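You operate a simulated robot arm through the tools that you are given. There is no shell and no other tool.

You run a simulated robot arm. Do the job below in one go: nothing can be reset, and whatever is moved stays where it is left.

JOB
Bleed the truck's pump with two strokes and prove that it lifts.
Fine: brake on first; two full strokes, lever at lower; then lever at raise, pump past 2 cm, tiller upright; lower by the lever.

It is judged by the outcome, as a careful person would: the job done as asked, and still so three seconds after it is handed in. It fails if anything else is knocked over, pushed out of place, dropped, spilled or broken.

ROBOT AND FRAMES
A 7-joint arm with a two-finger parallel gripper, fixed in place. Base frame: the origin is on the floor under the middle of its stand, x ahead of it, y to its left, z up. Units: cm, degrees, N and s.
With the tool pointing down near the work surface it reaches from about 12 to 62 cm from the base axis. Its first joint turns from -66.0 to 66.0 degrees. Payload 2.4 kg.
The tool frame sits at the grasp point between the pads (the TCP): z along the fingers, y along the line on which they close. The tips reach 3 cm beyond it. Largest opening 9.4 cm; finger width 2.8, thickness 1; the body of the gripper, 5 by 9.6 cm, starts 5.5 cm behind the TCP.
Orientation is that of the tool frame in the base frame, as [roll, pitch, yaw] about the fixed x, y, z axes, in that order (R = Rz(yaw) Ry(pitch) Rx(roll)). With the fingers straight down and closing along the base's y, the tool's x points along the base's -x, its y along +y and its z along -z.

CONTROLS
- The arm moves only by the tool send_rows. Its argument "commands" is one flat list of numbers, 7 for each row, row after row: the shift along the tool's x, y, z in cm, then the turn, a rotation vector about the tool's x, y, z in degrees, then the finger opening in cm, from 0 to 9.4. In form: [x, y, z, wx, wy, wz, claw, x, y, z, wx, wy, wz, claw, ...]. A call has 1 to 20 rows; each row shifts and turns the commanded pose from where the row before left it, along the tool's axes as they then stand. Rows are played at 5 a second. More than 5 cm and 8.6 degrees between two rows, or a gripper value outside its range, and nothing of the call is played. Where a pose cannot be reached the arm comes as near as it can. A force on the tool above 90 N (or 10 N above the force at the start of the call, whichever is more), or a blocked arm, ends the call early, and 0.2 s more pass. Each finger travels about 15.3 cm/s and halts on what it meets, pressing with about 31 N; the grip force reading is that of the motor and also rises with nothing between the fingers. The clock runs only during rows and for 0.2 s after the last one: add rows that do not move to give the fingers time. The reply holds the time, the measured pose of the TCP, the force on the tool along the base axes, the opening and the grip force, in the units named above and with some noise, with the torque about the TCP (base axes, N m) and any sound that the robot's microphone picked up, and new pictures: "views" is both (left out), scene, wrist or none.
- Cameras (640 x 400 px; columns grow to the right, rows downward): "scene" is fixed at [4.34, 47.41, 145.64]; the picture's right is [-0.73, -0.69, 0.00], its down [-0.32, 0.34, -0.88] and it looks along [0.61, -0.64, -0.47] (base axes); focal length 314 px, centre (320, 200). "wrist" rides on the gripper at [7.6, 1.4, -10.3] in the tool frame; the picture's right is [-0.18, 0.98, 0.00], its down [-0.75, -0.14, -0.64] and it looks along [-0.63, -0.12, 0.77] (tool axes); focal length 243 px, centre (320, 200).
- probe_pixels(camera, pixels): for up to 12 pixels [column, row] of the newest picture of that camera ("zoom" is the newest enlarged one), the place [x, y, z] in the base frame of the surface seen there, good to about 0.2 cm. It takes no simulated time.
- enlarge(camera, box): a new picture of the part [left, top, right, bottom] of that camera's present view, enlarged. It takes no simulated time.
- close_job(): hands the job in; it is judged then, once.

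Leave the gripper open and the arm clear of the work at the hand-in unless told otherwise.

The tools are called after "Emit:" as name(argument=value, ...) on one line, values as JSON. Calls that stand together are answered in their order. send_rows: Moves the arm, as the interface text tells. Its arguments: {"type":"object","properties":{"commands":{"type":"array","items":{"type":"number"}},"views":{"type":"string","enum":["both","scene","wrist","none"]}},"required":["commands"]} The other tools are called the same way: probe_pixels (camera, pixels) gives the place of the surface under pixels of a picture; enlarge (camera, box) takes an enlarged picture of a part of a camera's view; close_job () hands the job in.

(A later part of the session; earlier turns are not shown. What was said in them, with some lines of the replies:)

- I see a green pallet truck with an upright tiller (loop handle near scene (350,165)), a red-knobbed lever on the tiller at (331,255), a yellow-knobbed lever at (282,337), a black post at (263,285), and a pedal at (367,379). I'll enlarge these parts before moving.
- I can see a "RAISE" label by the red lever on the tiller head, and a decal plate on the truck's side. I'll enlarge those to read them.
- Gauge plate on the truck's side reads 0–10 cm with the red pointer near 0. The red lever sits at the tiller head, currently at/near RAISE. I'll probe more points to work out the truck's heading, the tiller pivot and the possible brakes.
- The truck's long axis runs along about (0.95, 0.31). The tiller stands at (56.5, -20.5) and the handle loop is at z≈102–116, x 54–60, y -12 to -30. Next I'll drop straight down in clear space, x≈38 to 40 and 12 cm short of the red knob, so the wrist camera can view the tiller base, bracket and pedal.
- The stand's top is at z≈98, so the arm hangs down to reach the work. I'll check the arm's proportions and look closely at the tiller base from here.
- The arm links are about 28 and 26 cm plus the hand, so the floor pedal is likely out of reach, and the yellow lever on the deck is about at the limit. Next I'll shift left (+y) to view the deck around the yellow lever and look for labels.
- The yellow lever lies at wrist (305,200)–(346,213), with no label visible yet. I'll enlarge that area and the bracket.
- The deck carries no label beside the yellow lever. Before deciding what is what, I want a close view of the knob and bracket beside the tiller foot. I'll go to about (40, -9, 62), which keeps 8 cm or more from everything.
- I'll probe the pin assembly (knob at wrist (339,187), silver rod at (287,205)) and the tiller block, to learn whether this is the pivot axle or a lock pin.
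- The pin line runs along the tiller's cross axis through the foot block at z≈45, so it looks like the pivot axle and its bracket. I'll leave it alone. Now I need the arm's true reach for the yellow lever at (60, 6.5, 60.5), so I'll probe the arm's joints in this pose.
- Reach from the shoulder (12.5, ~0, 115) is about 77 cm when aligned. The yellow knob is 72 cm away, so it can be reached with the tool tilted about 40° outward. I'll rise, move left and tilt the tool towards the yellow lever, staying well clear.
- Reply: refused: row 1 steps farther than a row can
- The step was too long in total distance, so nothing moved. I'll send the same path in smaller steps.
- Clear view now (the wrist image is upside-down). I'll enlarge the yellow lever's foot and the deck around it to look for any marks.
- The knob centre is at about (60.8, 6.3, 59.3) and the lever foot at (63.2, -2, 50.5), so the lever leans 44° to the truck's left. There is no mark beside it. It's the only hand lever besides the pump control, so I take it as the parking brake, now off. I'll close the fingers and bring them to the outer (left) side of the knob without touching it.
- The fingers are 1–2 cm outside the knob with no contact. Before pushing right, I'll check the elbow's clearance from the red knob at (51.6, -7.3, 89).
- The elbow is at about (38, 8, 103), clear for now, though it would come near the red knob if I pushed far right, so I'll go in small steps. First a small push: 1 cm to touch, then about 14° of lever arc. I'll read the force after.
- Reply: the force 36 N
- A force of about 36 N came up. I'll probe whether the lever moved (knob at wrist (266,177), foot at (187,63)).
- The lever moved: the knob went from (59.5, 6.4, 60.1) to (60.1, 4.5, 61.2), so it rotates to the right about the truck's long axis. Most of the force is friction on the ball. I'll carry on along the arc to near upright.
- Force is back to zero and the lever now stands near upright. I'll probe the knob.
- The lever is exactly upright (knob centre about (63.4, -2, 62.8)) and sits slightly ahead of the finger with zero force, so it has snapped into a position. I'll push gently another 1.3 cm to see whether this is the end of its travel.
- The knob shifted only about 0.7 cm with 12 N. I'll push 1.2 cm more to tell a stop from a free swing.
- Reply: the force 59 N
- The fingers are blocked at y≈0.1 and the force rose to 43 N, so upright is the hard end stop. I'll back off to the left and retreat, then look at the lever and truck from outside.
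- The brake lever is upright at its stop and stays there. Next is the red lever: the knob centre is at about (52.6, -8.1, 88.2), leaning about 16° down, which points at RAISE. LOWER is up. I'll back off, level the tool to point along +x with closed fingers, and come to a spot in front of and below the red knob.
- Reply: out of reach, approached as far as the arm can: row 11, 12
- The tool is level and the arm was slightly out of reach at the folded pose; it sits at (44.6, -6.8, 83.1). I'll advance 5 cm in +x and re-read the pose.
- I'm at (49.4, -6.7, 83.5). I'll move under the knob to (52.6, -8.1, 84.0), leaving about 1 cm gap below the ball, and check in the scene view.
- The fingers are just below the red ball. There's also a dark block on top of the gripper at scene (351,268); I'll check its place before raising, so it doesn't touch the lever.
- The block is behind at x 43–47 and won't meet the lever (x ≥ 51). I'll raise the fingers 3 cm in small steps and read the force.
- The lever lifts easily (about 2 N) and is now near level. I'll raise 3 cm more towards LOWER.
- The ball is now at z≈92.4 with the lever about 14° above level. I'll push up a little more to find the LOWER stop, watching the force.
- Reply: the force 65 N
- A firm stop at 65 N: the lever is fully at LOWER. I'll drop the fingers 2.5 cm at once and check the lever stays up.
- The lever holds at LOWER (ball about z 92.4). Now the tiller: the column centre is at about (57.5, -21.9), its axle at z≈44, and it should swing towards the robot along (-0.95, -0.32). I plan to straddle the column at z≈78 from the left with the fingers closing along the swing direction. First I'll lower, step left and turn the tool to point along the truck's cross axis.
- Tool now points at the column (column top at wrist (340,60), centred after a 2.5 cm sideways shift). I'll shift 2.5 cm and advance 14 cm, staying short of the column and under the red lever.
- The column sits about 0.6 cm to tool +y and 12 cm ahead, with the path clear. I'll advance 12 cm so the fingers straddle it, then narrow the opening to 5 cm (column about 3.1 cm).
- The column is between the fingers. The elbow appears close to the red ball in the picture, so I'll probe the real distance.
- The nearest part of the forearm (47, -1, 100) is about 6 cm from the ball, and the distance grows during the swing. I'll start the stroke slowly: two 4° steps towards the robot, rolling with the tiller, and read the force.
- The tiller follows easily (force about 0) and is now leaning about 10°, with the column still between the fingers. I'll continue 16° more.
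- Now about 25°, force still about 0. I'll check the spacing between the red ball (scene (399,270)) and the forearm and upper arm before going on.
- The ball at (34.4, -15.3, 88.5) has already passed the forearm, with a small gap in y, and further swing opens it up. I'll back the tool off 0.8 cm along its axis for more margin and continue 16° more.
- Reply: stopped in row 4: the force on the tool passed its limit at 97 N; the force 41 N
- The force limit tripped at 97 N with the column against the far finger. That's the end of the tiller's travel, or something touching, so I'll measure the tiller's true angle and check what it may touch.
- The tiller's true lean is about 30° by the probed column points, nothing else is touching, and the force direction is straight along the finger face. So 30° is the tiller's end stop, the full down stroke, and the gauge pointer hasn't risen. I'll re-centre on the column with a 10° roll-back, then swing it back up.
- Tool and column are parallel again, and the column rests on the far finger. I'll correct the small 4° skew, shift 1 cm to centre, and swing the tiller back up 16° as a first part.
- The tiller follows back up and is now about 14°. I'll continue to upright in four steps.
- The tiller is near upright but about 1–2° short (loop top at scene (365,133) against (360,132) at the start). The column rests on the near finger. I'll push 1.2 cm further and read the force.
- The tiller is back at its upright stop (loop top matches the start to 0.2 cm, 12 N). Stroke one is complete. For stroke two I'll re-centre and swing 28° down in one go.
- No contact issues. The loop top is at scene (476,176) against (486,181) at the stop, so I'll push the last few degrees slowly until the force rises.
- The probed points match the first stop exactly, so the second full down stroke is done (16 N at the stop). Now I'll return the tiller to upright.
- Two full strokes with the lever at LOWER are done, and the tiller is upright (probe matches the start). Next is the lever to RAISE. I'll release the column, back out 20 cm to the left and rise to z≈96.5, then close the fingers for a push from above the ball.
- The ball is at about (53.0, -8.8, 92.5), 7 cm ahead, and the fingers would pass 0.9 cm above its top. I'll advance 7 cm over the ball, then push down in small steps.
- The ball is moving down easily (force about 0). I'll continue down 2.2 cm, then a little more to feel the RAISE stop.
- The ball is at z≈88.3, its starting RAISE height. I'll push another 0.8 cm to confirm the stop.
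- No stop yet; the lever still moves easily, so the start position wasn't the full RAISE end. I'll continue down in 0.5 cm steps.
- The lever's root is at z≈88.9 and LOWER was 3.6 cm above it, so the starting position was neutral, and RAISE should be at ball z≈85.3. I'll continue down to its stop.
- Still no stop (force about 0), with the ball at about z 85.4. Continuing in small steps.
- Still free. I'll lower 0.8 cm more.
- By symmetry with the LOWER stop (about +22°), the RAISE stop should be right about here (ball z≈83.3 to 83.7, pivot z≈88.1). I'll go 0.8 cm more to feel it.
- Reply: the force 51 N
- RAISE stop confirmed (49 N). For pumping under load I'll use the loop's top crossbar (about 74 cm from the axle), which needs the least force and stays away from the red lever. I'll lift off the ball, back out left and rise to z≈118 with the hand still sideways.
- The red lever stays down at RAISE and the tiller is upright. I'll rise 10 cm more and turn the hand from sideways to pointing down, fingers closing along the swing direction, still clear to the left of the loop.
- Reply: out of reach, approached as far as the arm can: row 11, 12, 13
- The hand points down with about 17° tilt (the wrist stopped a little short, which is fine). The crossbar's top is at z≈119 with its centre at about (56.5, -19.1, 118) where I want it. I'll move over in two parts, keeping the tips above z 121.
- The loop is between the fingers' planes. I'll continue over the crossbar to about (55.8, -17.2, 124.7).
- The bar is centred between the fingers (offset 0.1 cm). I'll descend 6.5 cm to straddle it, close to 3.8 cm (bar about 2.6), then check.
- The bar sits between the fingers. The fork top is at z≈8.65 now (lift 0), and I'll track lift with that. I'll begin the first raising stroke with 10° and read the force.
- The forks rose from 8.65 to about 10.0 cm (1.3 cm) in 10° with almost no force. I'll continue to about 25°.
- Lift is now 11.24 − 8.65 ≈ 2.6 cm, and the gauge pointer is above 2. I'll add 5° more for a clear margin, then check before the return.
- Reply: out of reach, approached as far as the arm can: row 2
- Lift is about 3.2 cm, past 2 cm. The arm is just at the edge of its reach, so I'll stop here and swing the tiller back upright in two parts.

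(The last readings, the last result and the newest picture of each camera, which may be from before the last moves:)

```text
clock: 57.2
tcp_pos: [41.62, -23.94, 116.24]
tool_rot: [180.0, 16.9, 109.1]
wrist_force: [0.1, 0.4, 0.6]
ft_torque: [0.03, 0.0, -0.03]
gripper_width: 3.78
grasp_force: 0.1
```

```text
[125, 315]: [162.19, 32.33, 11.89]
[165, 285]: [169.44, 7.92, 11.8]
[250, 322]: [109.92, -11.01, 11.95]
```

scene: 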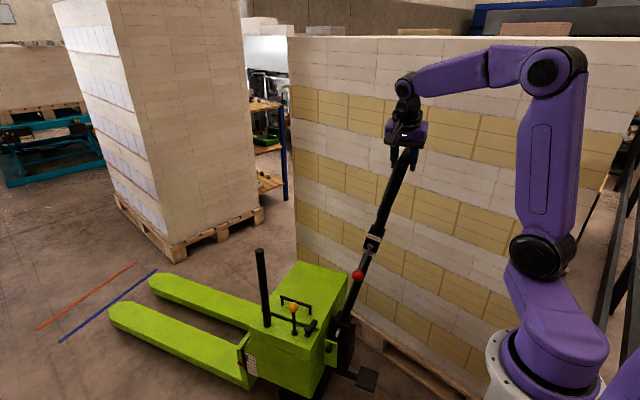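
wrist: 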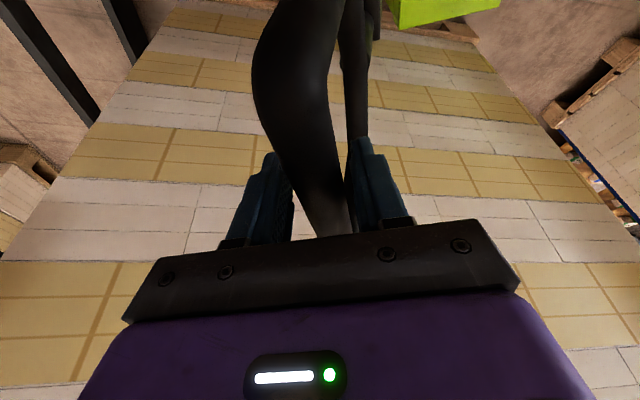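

The forks hold at 3.2 cm lift while the tiller rises (now about 12°). I'll bring it the rest of the way upright.

Emit:
send_rows(commands=[-0.25, 3.81, -0.82, 0, 0, 0, 3.8, -0.19, 3.84, -0.62, 0, 0, 0, 3.8, -0.13, 3.86, -0.43, 0, 0, 0, 3.8, -0.07, 3.87, -0.24, 0, 0, 0, 3.8, 0, 0.4, 0, 0, 0, 0, 3.8])

Emit:
probe_pixels(camera="scene", pixels=[[338, 175], [360, 165], [347, 205], [344, 285], [125, 315]])

```text
clock: 58.4
tcp_pos: [56.64, -18.46, 118.23]
tool_rot: [-179.7, 17.2, 109.1]
wrist_force: [-0.3, -0.4, 1.6]
ft_torque: [0.01, 0.01, 0.03]
gripper_width: 3.8
grasp_force: 0.1
```

scene: 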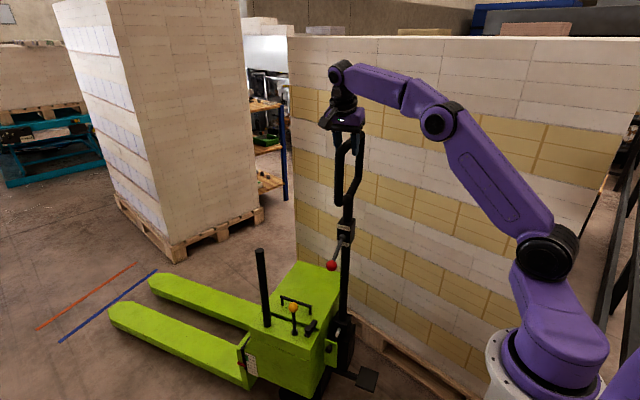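
wrist: 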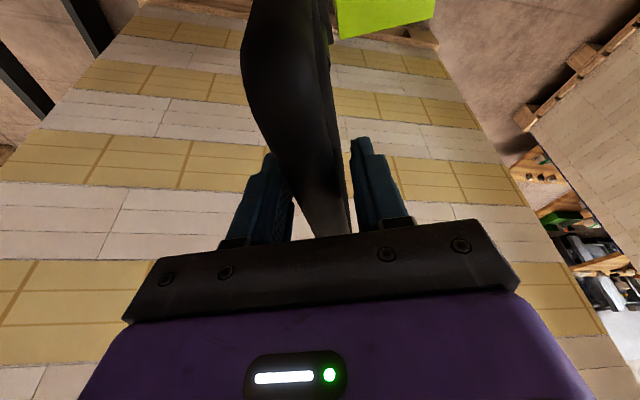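

```text
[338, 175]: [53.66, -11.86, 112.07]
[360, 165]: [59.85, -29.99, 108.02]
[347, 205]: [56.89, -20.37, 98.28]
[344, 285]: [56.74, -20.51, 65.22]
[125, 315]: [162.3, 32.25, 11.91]
```

Nearly upright (the probe is within 0.2 cm of the start). I'll nudge to the stop with 0.5 cm more and read the force.

Emit:
send_rows(commands=[0, 0.3, 0, 0, 0, 0, 3.8, 0, 0.3, 0, 0, 0, 0, 3.8])

Emit:
probe_pixels(camera="scene", pixels=[[338, 175], [360, 165], [347, 205], [344, 285], [125, 315], [165, 285]])

```text
clock: 59.0
tcp_pos: [57.16, -18.55, 118.37]
tool_rot: [-179.6, 17.0, 109.2]
wrist_force: [-4.3, -0.3, -3.0]
ft_torque: [-0.03, -0.01, 0.0]
gripper_width: 4.06
grasp_force: 2.4
```

scene: 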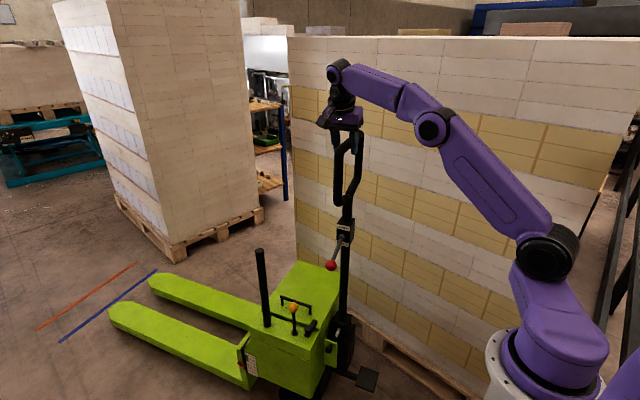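
wrist: 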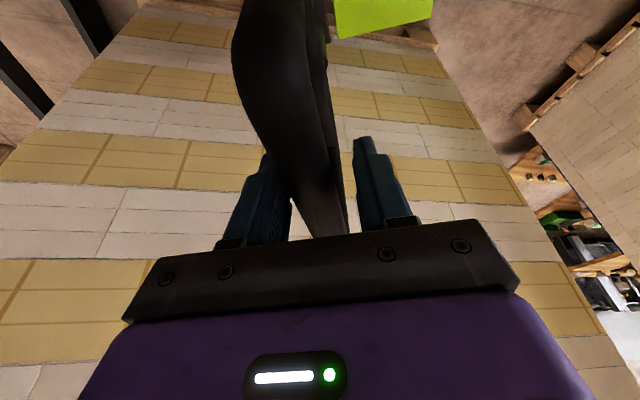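

```text
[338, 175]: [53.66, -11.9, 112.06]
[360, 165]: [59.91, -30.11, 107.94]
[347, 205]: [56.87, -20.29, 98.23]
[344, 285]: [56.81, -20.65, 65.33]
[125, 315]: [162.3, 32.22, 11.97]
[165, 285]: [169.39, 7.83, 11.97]
```

Tiller is at its upright stop (4 N), with lift held at 3.3 cm. I'll release the bar, lift straight out, move left clear of the loop and turn the hand sideways again.

Emit:
send_rows(commands=[0, -0.7, 0, 0, 0, 0, 4.5, 0, 0, 0, 0, 0, 0, 6.5, 0, 0, -3.5, 0, 0, 0, 6.5, 0, 0, -3.5, 0, 0, 0, 6.5, 3.5, 0.4, -1, 0, 0, 0, 6.5, 3.5, 0.4, -1, 0, 0, 0, 6.5, 3.5, 0.4, -1, 0, 0, 0, 6.5, 3.5, 0.4, -1, 0, 0, 0, 6.5, 3.5, 0.4, -1, 0, 0, 0, 6.5, 0, 0, 0, 0, -8.4, 0, 4, 0, 0, 0, 0, -8.4, 0, 2, 0, 0, 0, 0, -8.4, 0, 0, 0, 0, 0, 0, -8.4, 0, 0, 0, 0, 0, 0, -8.4, 0, 0, 0, 0, 0, 0, -8.4, 0, 0, 0, 0, 0, 0, -8.4, 0, 0, 0, 0, 0, 0, -8.4, 0, 0, 0, 0, 0, 0, -5.8, 0, 0])

Emit:
probe_pixels(camera="scene", pixels=[[338, 175], [345, 150], [360, 165], [331, 266], [125, 315], [165, 285]])

```text
clock: 62.8
tcp_pos: [51.71, 1.04, 124.74]
tool_rot: [-51.9, 89.8, -122.8]
wrist_force: [0.3, -0.1, -0.4]
ft_torque: [-0.01, 0.01, -0.03]
gripper_width: 0.03
grasp_force: 31.1
```

scene: 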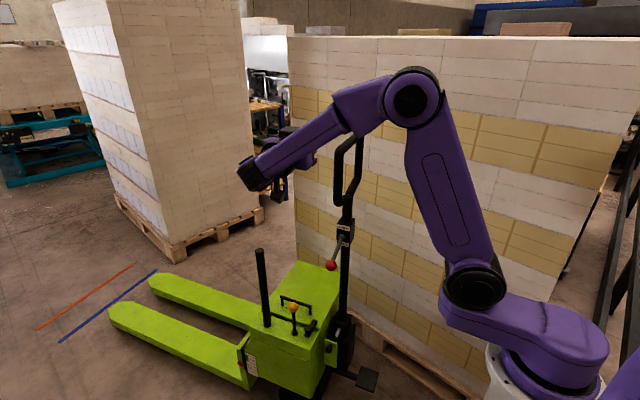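
wrist: 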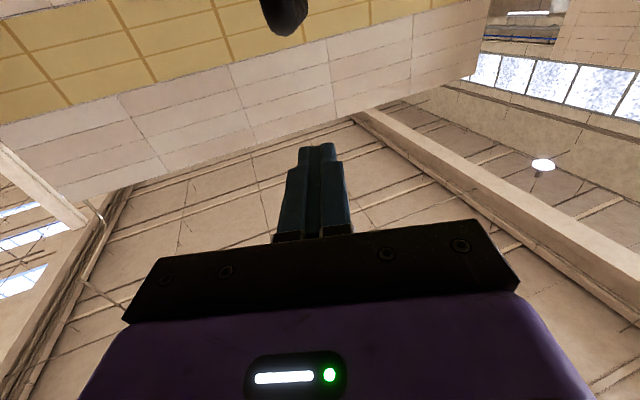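

```text
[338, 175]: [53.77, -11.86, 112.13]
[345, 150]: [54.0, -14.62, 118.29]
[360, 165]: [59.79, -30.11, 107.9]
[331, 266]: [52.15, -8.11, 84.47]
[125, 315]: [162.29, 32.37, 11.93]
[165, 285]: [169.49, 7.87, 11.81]
```

Hand is sideways again; tiller upright, forks still at 3.2 cm, red lever at RAISE. I'll go straight down on the left side to z≈79, below the red ball's level, aligning sideways with it.

Emit:
send_rows(commands=[4.57, -0.2, 0, 0, 0, 0, 0, 4.57, -0.2, 0, 0, 0, 0, 0, 4.57, -0.2, 0, 0, 0, 0, 0, 4.57, -0.2, 0, 0, 0, 0, 0, 4.57, -0.2, 0, 0, 0, 0, 0, 4.57, -0.2, 0, 0, 0, 0, 0, 4.57, -0.2, 0, 0, 0, 0, 0, 4.57, -0.2, 0, 0, 0, 0, 0, 4.57, -0.2, 0, 0, 0, 0, 0, 4.57, -0.2, 0, 0, 0, 0, 0, 0, 0, 0, 0, 0, 0, 0])

Emit:
probe_pixels(camera="wrist", pixels=[[320, 100], [310, 150]])

```text
clock: 65.2
tcp_pos: [49.82, 0.18, 79.17]
tool_rot: [-88.7, 89.8, -159.6]
wrist_force: [-0.6, -0.4, 0.4]
ft_torque: [0.0, 0.01, -0.02]
gripper_width: 0.01
grasp_force: 31.5
```

scene: 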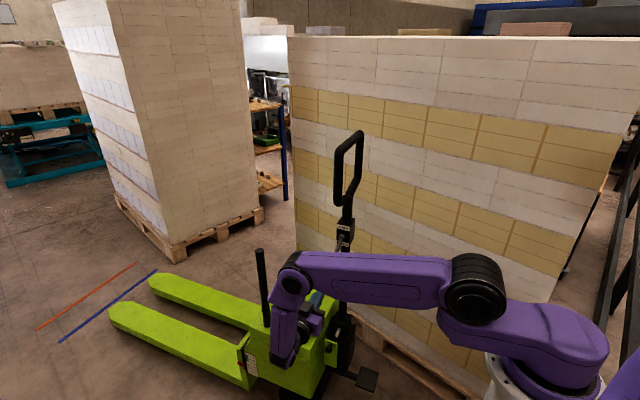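
wrist: 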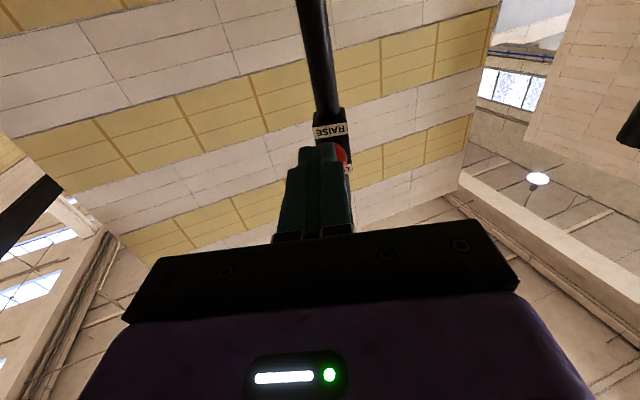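

```text
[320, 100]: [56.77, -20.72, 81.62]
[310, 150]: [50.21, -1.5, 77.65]
```

Aligned with the ball. I'll advance 9.6 cm so the fingers lie just under it, then raise in steps; as the lever passes neutral towards LOWER the forks should descend.

Emit:
send_rows(commands=[0, 0, 3.2, 0, 0, 0, 0, 0, 0, 3.2, 0, 0, 0, 0, 0, 0, 3.2, 0, 0, 0, 0, -1, 0, 0, 0, 0, 0, 0, -1, 0, 0, 0, 0, 0, 0, -1, 0, 0, 0, 0, 0, 0, -1, 0, 0, 0, 0, 0, 0])

Emit:
probe_pixels(camera="scene", pixels=[[125, 315], [165, 285], [338, 175], [345, 150]])

```text
clock: 66.8
tcp_pos: [52.85, -8.72, 83.16]
tool_rot: [-92.2, 89.8, -163.1]
wrist_force: [1.0, -0.1, -0.8]
ft_torque: [-0.03, 0.0, -0.02]
gripper_width: 0.01
grasp_force: 31.2
```

scene: 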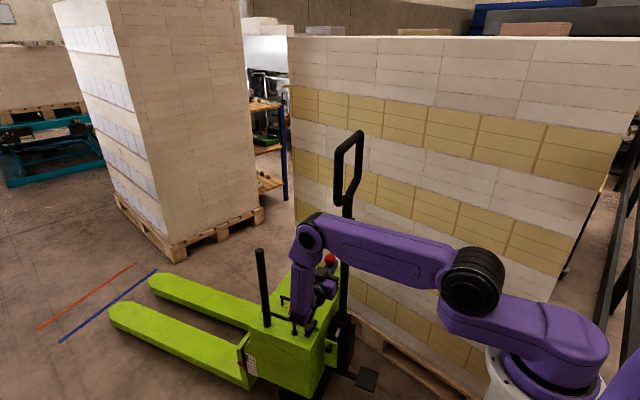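
wrist: 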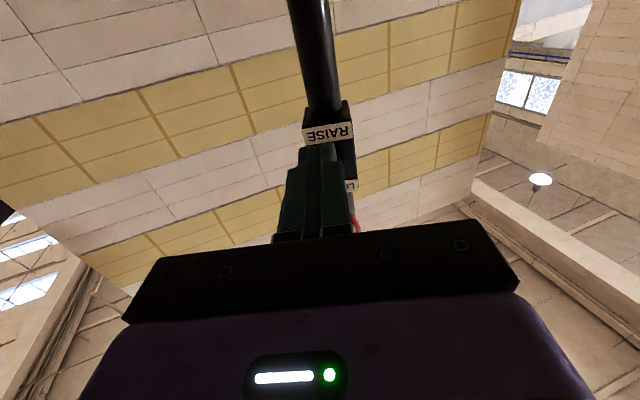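

```text
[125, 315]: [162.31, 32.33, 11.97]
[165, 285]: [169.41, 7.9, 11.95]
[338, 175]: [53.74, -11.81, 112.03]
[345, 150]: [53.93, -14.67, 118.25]
```

The ball is lifting freely (about z 86) with the forks still up, as expected. I'll continue up 4 cm towards LOWER.

Emit:
send_rows(commands=[-1, 0, 0, 0, 0, 0, 0, -1, 0, 0, 0, 0, 0, 0, -1, 0, 0, 0, 0, 0, 0, -1, 0, 0, 0, 0, 0, 0])

Emit:
probe_pixels(camera="scene", pixels=[[125, 315], [165, 285], [338, 175], [345, 150]])

Emit:
enlarge(camera="scene", box=[290, 200, 390, 300])

```text
clock: 67.8
tcp_pos: [52.85, -8.74, 87.2]
tool_rot: [-88.9, 89.9, -159.8]
wrist_force: [0.5, -0.6, -1.6]
ft_torque: [0.02, 0.03, 0.01]
gripper_width: 0.0
grasp_force: 31.3
```

scene: 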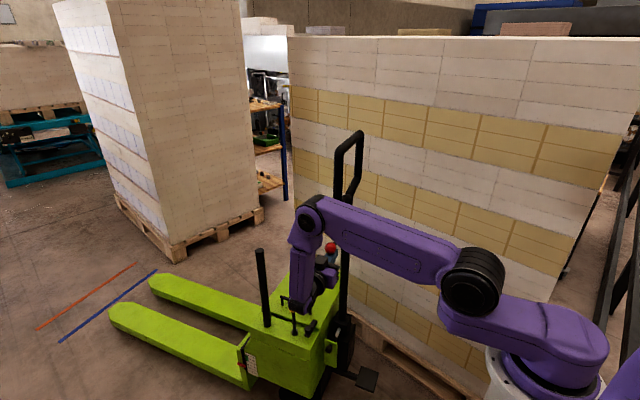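
wrist: 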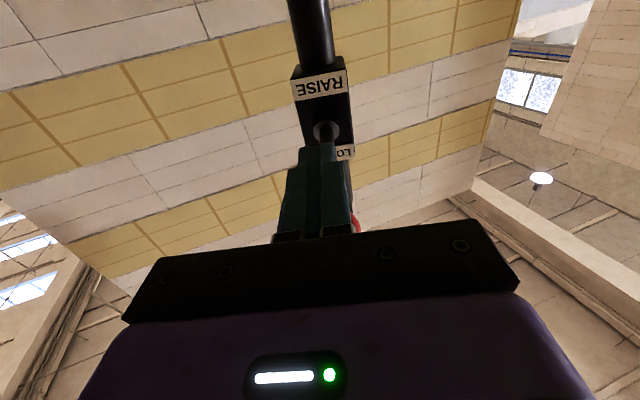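

```text
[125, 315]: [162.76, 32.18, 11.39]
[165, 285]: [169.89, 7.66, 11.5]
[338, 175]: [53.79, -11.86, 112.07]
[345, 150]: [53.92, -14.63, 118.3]
```

```text
4.00 times, centred on (340, 250) of scene
```

zoom: 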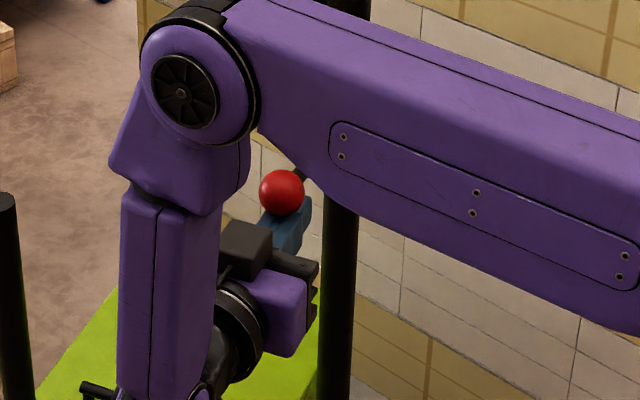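

The forks have started to sink (11.4 cm), so the lever is entering LOWER. I'll raise the last 2.2 cm gently to its stop.

Emit:
send_rows(commands=[-0.8, 0, 0, 0, 0, 0, 0, -0.8, 0, 0, 0, 0, 0, 0, -0.5, 0, 0, 0, 0, 0, 0])

Emit:
probe_pixels(camera="scene", pixels=[[125, 315], [165, 285], [338, 175], [345, 150]])

```text
clock: 68.6
tcp_pos: [52.92, -8.68, 89.22]
tool_rot: [-93.9, 89.8, -164.9]
wrist_force: [0.4, -0.3, -1.9]
ft_torque: [0.04, 0.01, 0.02]
gripper_width: 0.01
grasp_force: 30.8
```

scene: 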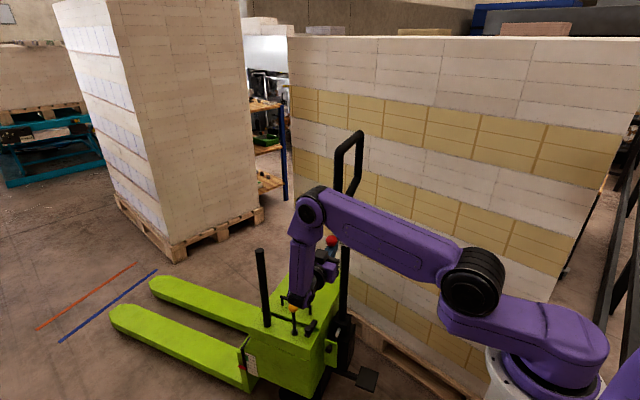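
wrist: 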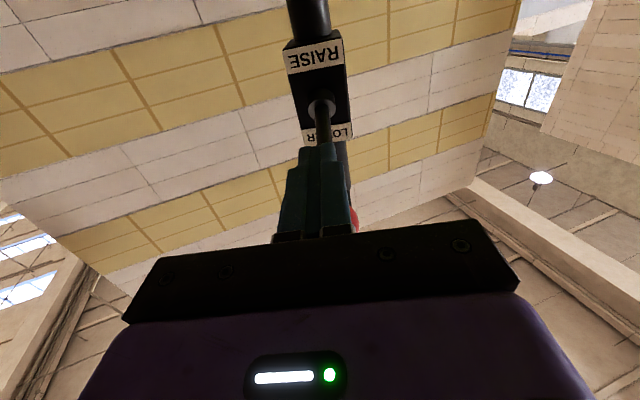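

```text
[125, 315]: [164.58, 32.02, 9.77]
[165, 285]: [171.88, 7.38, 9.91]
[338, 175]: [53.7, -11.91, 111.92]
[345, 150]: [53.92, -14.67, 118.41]
```

Forks are now at 9.8 cm and falling. I'll raise 0.4 cm more to seat the lever at LOWER.

Emit:
send_rows(commands=[-0.3, 0, 0, 0, 0, 0, 0, -0.2, 0, 0, 0, 0, 0, 0, 0, 0, 0, 0, 0, 0, 0])

Emit:
probe_pixels(camera="scene", pixels=[[125, 315], [165, 285], [331, 241], [345, 150]])

```text
clock: 69.4
tcp_pos: [52.96, -8.67, 89.41]
tool_rot: [-146.6, 89.2, 142.6]
wrist_force: [-2.6, 3.8, -30.4]
ft_torque: [0.79, 0.33, 0.03]
gripper_width: 0.01
grasp_force: 31.0
```

scene: 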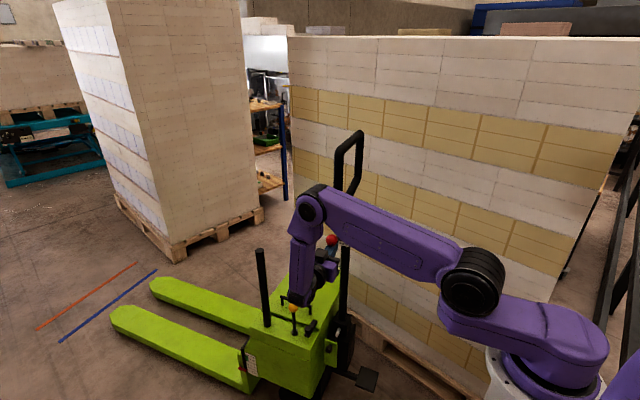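
wrist: 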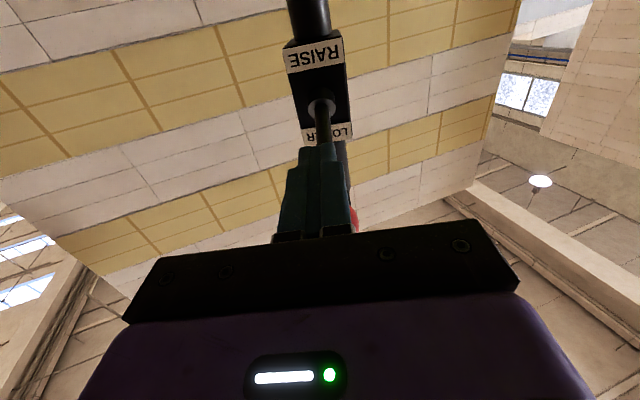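

```text
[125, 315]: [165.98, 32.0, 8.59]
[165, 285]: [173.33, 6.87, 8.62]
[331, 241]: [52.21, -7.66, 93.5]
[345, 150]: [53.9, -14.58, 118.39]
```

Forks are back down at 8.6 cm (0 lift) and the lever is at the LOWER stop (30 N). I'll back off downward, withdraw to the left, rise and open the gripper, clear of the truck.

Emit:
send_rows(commands=[1.2, 0, 0, 0, 0, 0, 0, 0.8, 0, 0, 0, 0, 0, 0, 0, 0, -4, 0, 0, 0, 0, 0, 0, -4, 0, 0, 0, 0, 0, 0, -4, 0, 0, 0, 0, 0, 0, -4, 0, 0, 0, 4, -4, 0, -2, 0, 0, 0, 8, -4.5, 0, 0, 0, 0, 0, 9.4, -4.5, 0, 0, 0, 0, 0, 9.4, -4.5, 0, 0, 0, 0, 0, 9.4, -4.5, 0, 0, 0, 0, 0, 9.4, -4.5, 0, 0, 0, 0, 0, 9.4])

Emit:
probe_pixels(camera="scene", pixels=[[125, 315], [165, 285], [331, 241], [360, 165], [338, 180], [292, 308], [120, 315], [160, 285]])

Emit:
enlarge(camera="scene", box=[220, 200, 400, 400])

Emit:
enlarge(camera="scene", box=[235, 310, 295, 390])

```text
clock: 72.0
tcp_pos: [46.96, 8.07, 114.02]
tool_rot: [-91.6, 89.9, -162.4]
wrist_force: [0.3, -0.1, 0.0]
ft_torque: [0.0, 0.0, 0.01]
gripper_width: 9.4
grasp_force: 0.0
```

scene: 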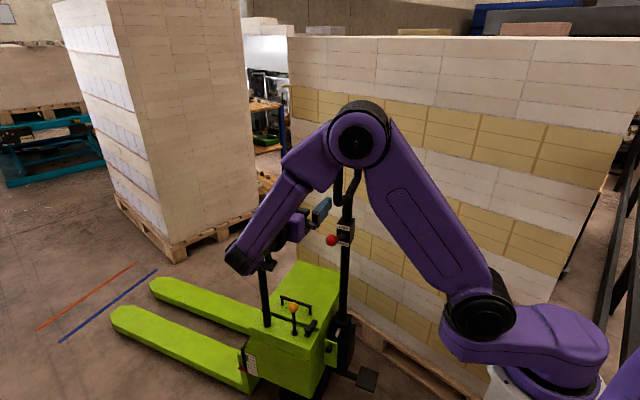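
wrist: 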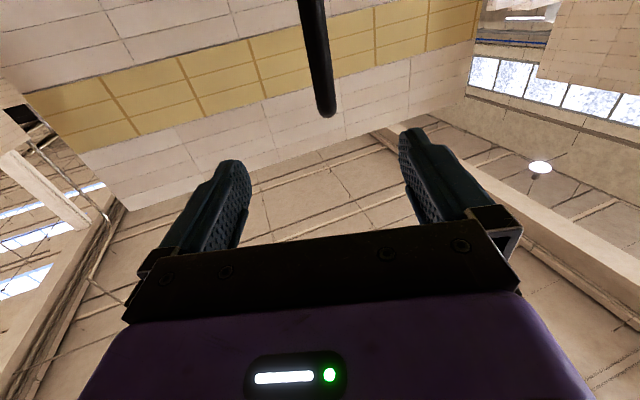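

```text
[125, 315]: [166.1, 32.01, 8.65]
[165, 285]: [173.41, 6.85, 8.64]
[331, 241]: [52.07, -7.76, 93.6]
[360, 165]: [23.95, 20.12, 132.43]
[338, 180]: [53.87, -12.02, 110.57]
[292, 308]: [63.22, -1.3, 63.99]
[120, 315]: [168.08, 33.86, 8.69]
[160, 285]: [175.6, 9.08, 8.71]
```

```text
2.00 times, centred on (310, 300) of scene
```

zoom: 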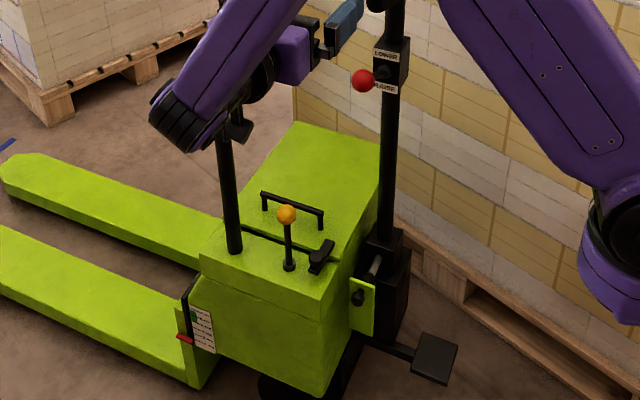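

```text
5.00 times, centred on (265, 350) of scene
```

zoom: 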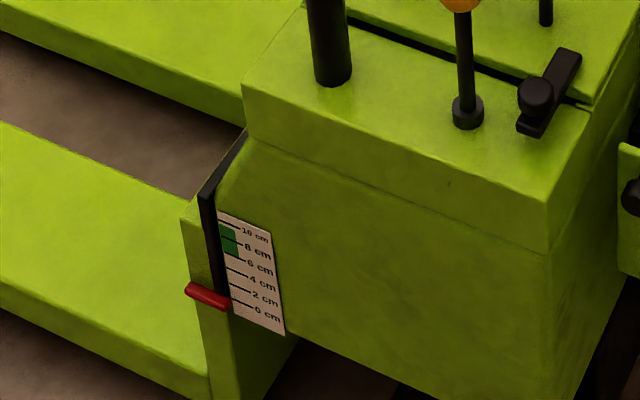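

Final check:
- **Forks:** down at 8.65 cm, with the gauge pointer at 0.
- **Tiller:** upright.
- **Red lever:** at LOWER.
- **Brake lever:** upright at its stop. It carries no ON/OFF mark; I took its thrown position as on.
- **Truck:** fork tips are where they were at the start, so it hasn't moved.
- **Arm:** gripper open and clear of the truck.

Handing the job in.

Emit:
close_job()

```text
The job is handed in.
```

I bled the pump with two full strokes and showed that it lifts. The forks rose about 3.2 cm and are back down at zero. One thing rests on my judgement: whether the brake is on.

- **Brake:** I took the yellow lever on the deck to be the parking brake and moved it first. It leaned left at the start, and I pushed it to its upright stop. It has no on/off mark, so I assumed upright is on. The truck did not move during the work.
- **Bleed:** I put the red lever at LOWER, then made two full tiller strokes, each from upright to the stop at about 30° and back.
- **Lift test:** With the lever at RAISE, one partial stroke to about 25° lifted the forks 3.2 cm. They held there while I brought the tiller upright.
- **Lowering:** I moved the lever back to LOWER and the forks sank to their starting height. The lever is still at LOWER; it was in neutral at the start.

The first stroke ended harder than planned: the force on the tool reached 97 N when the tiller met its stop, and the arm halted itself. I saw no damage. The gripper is open and the arm is clear of the truck.
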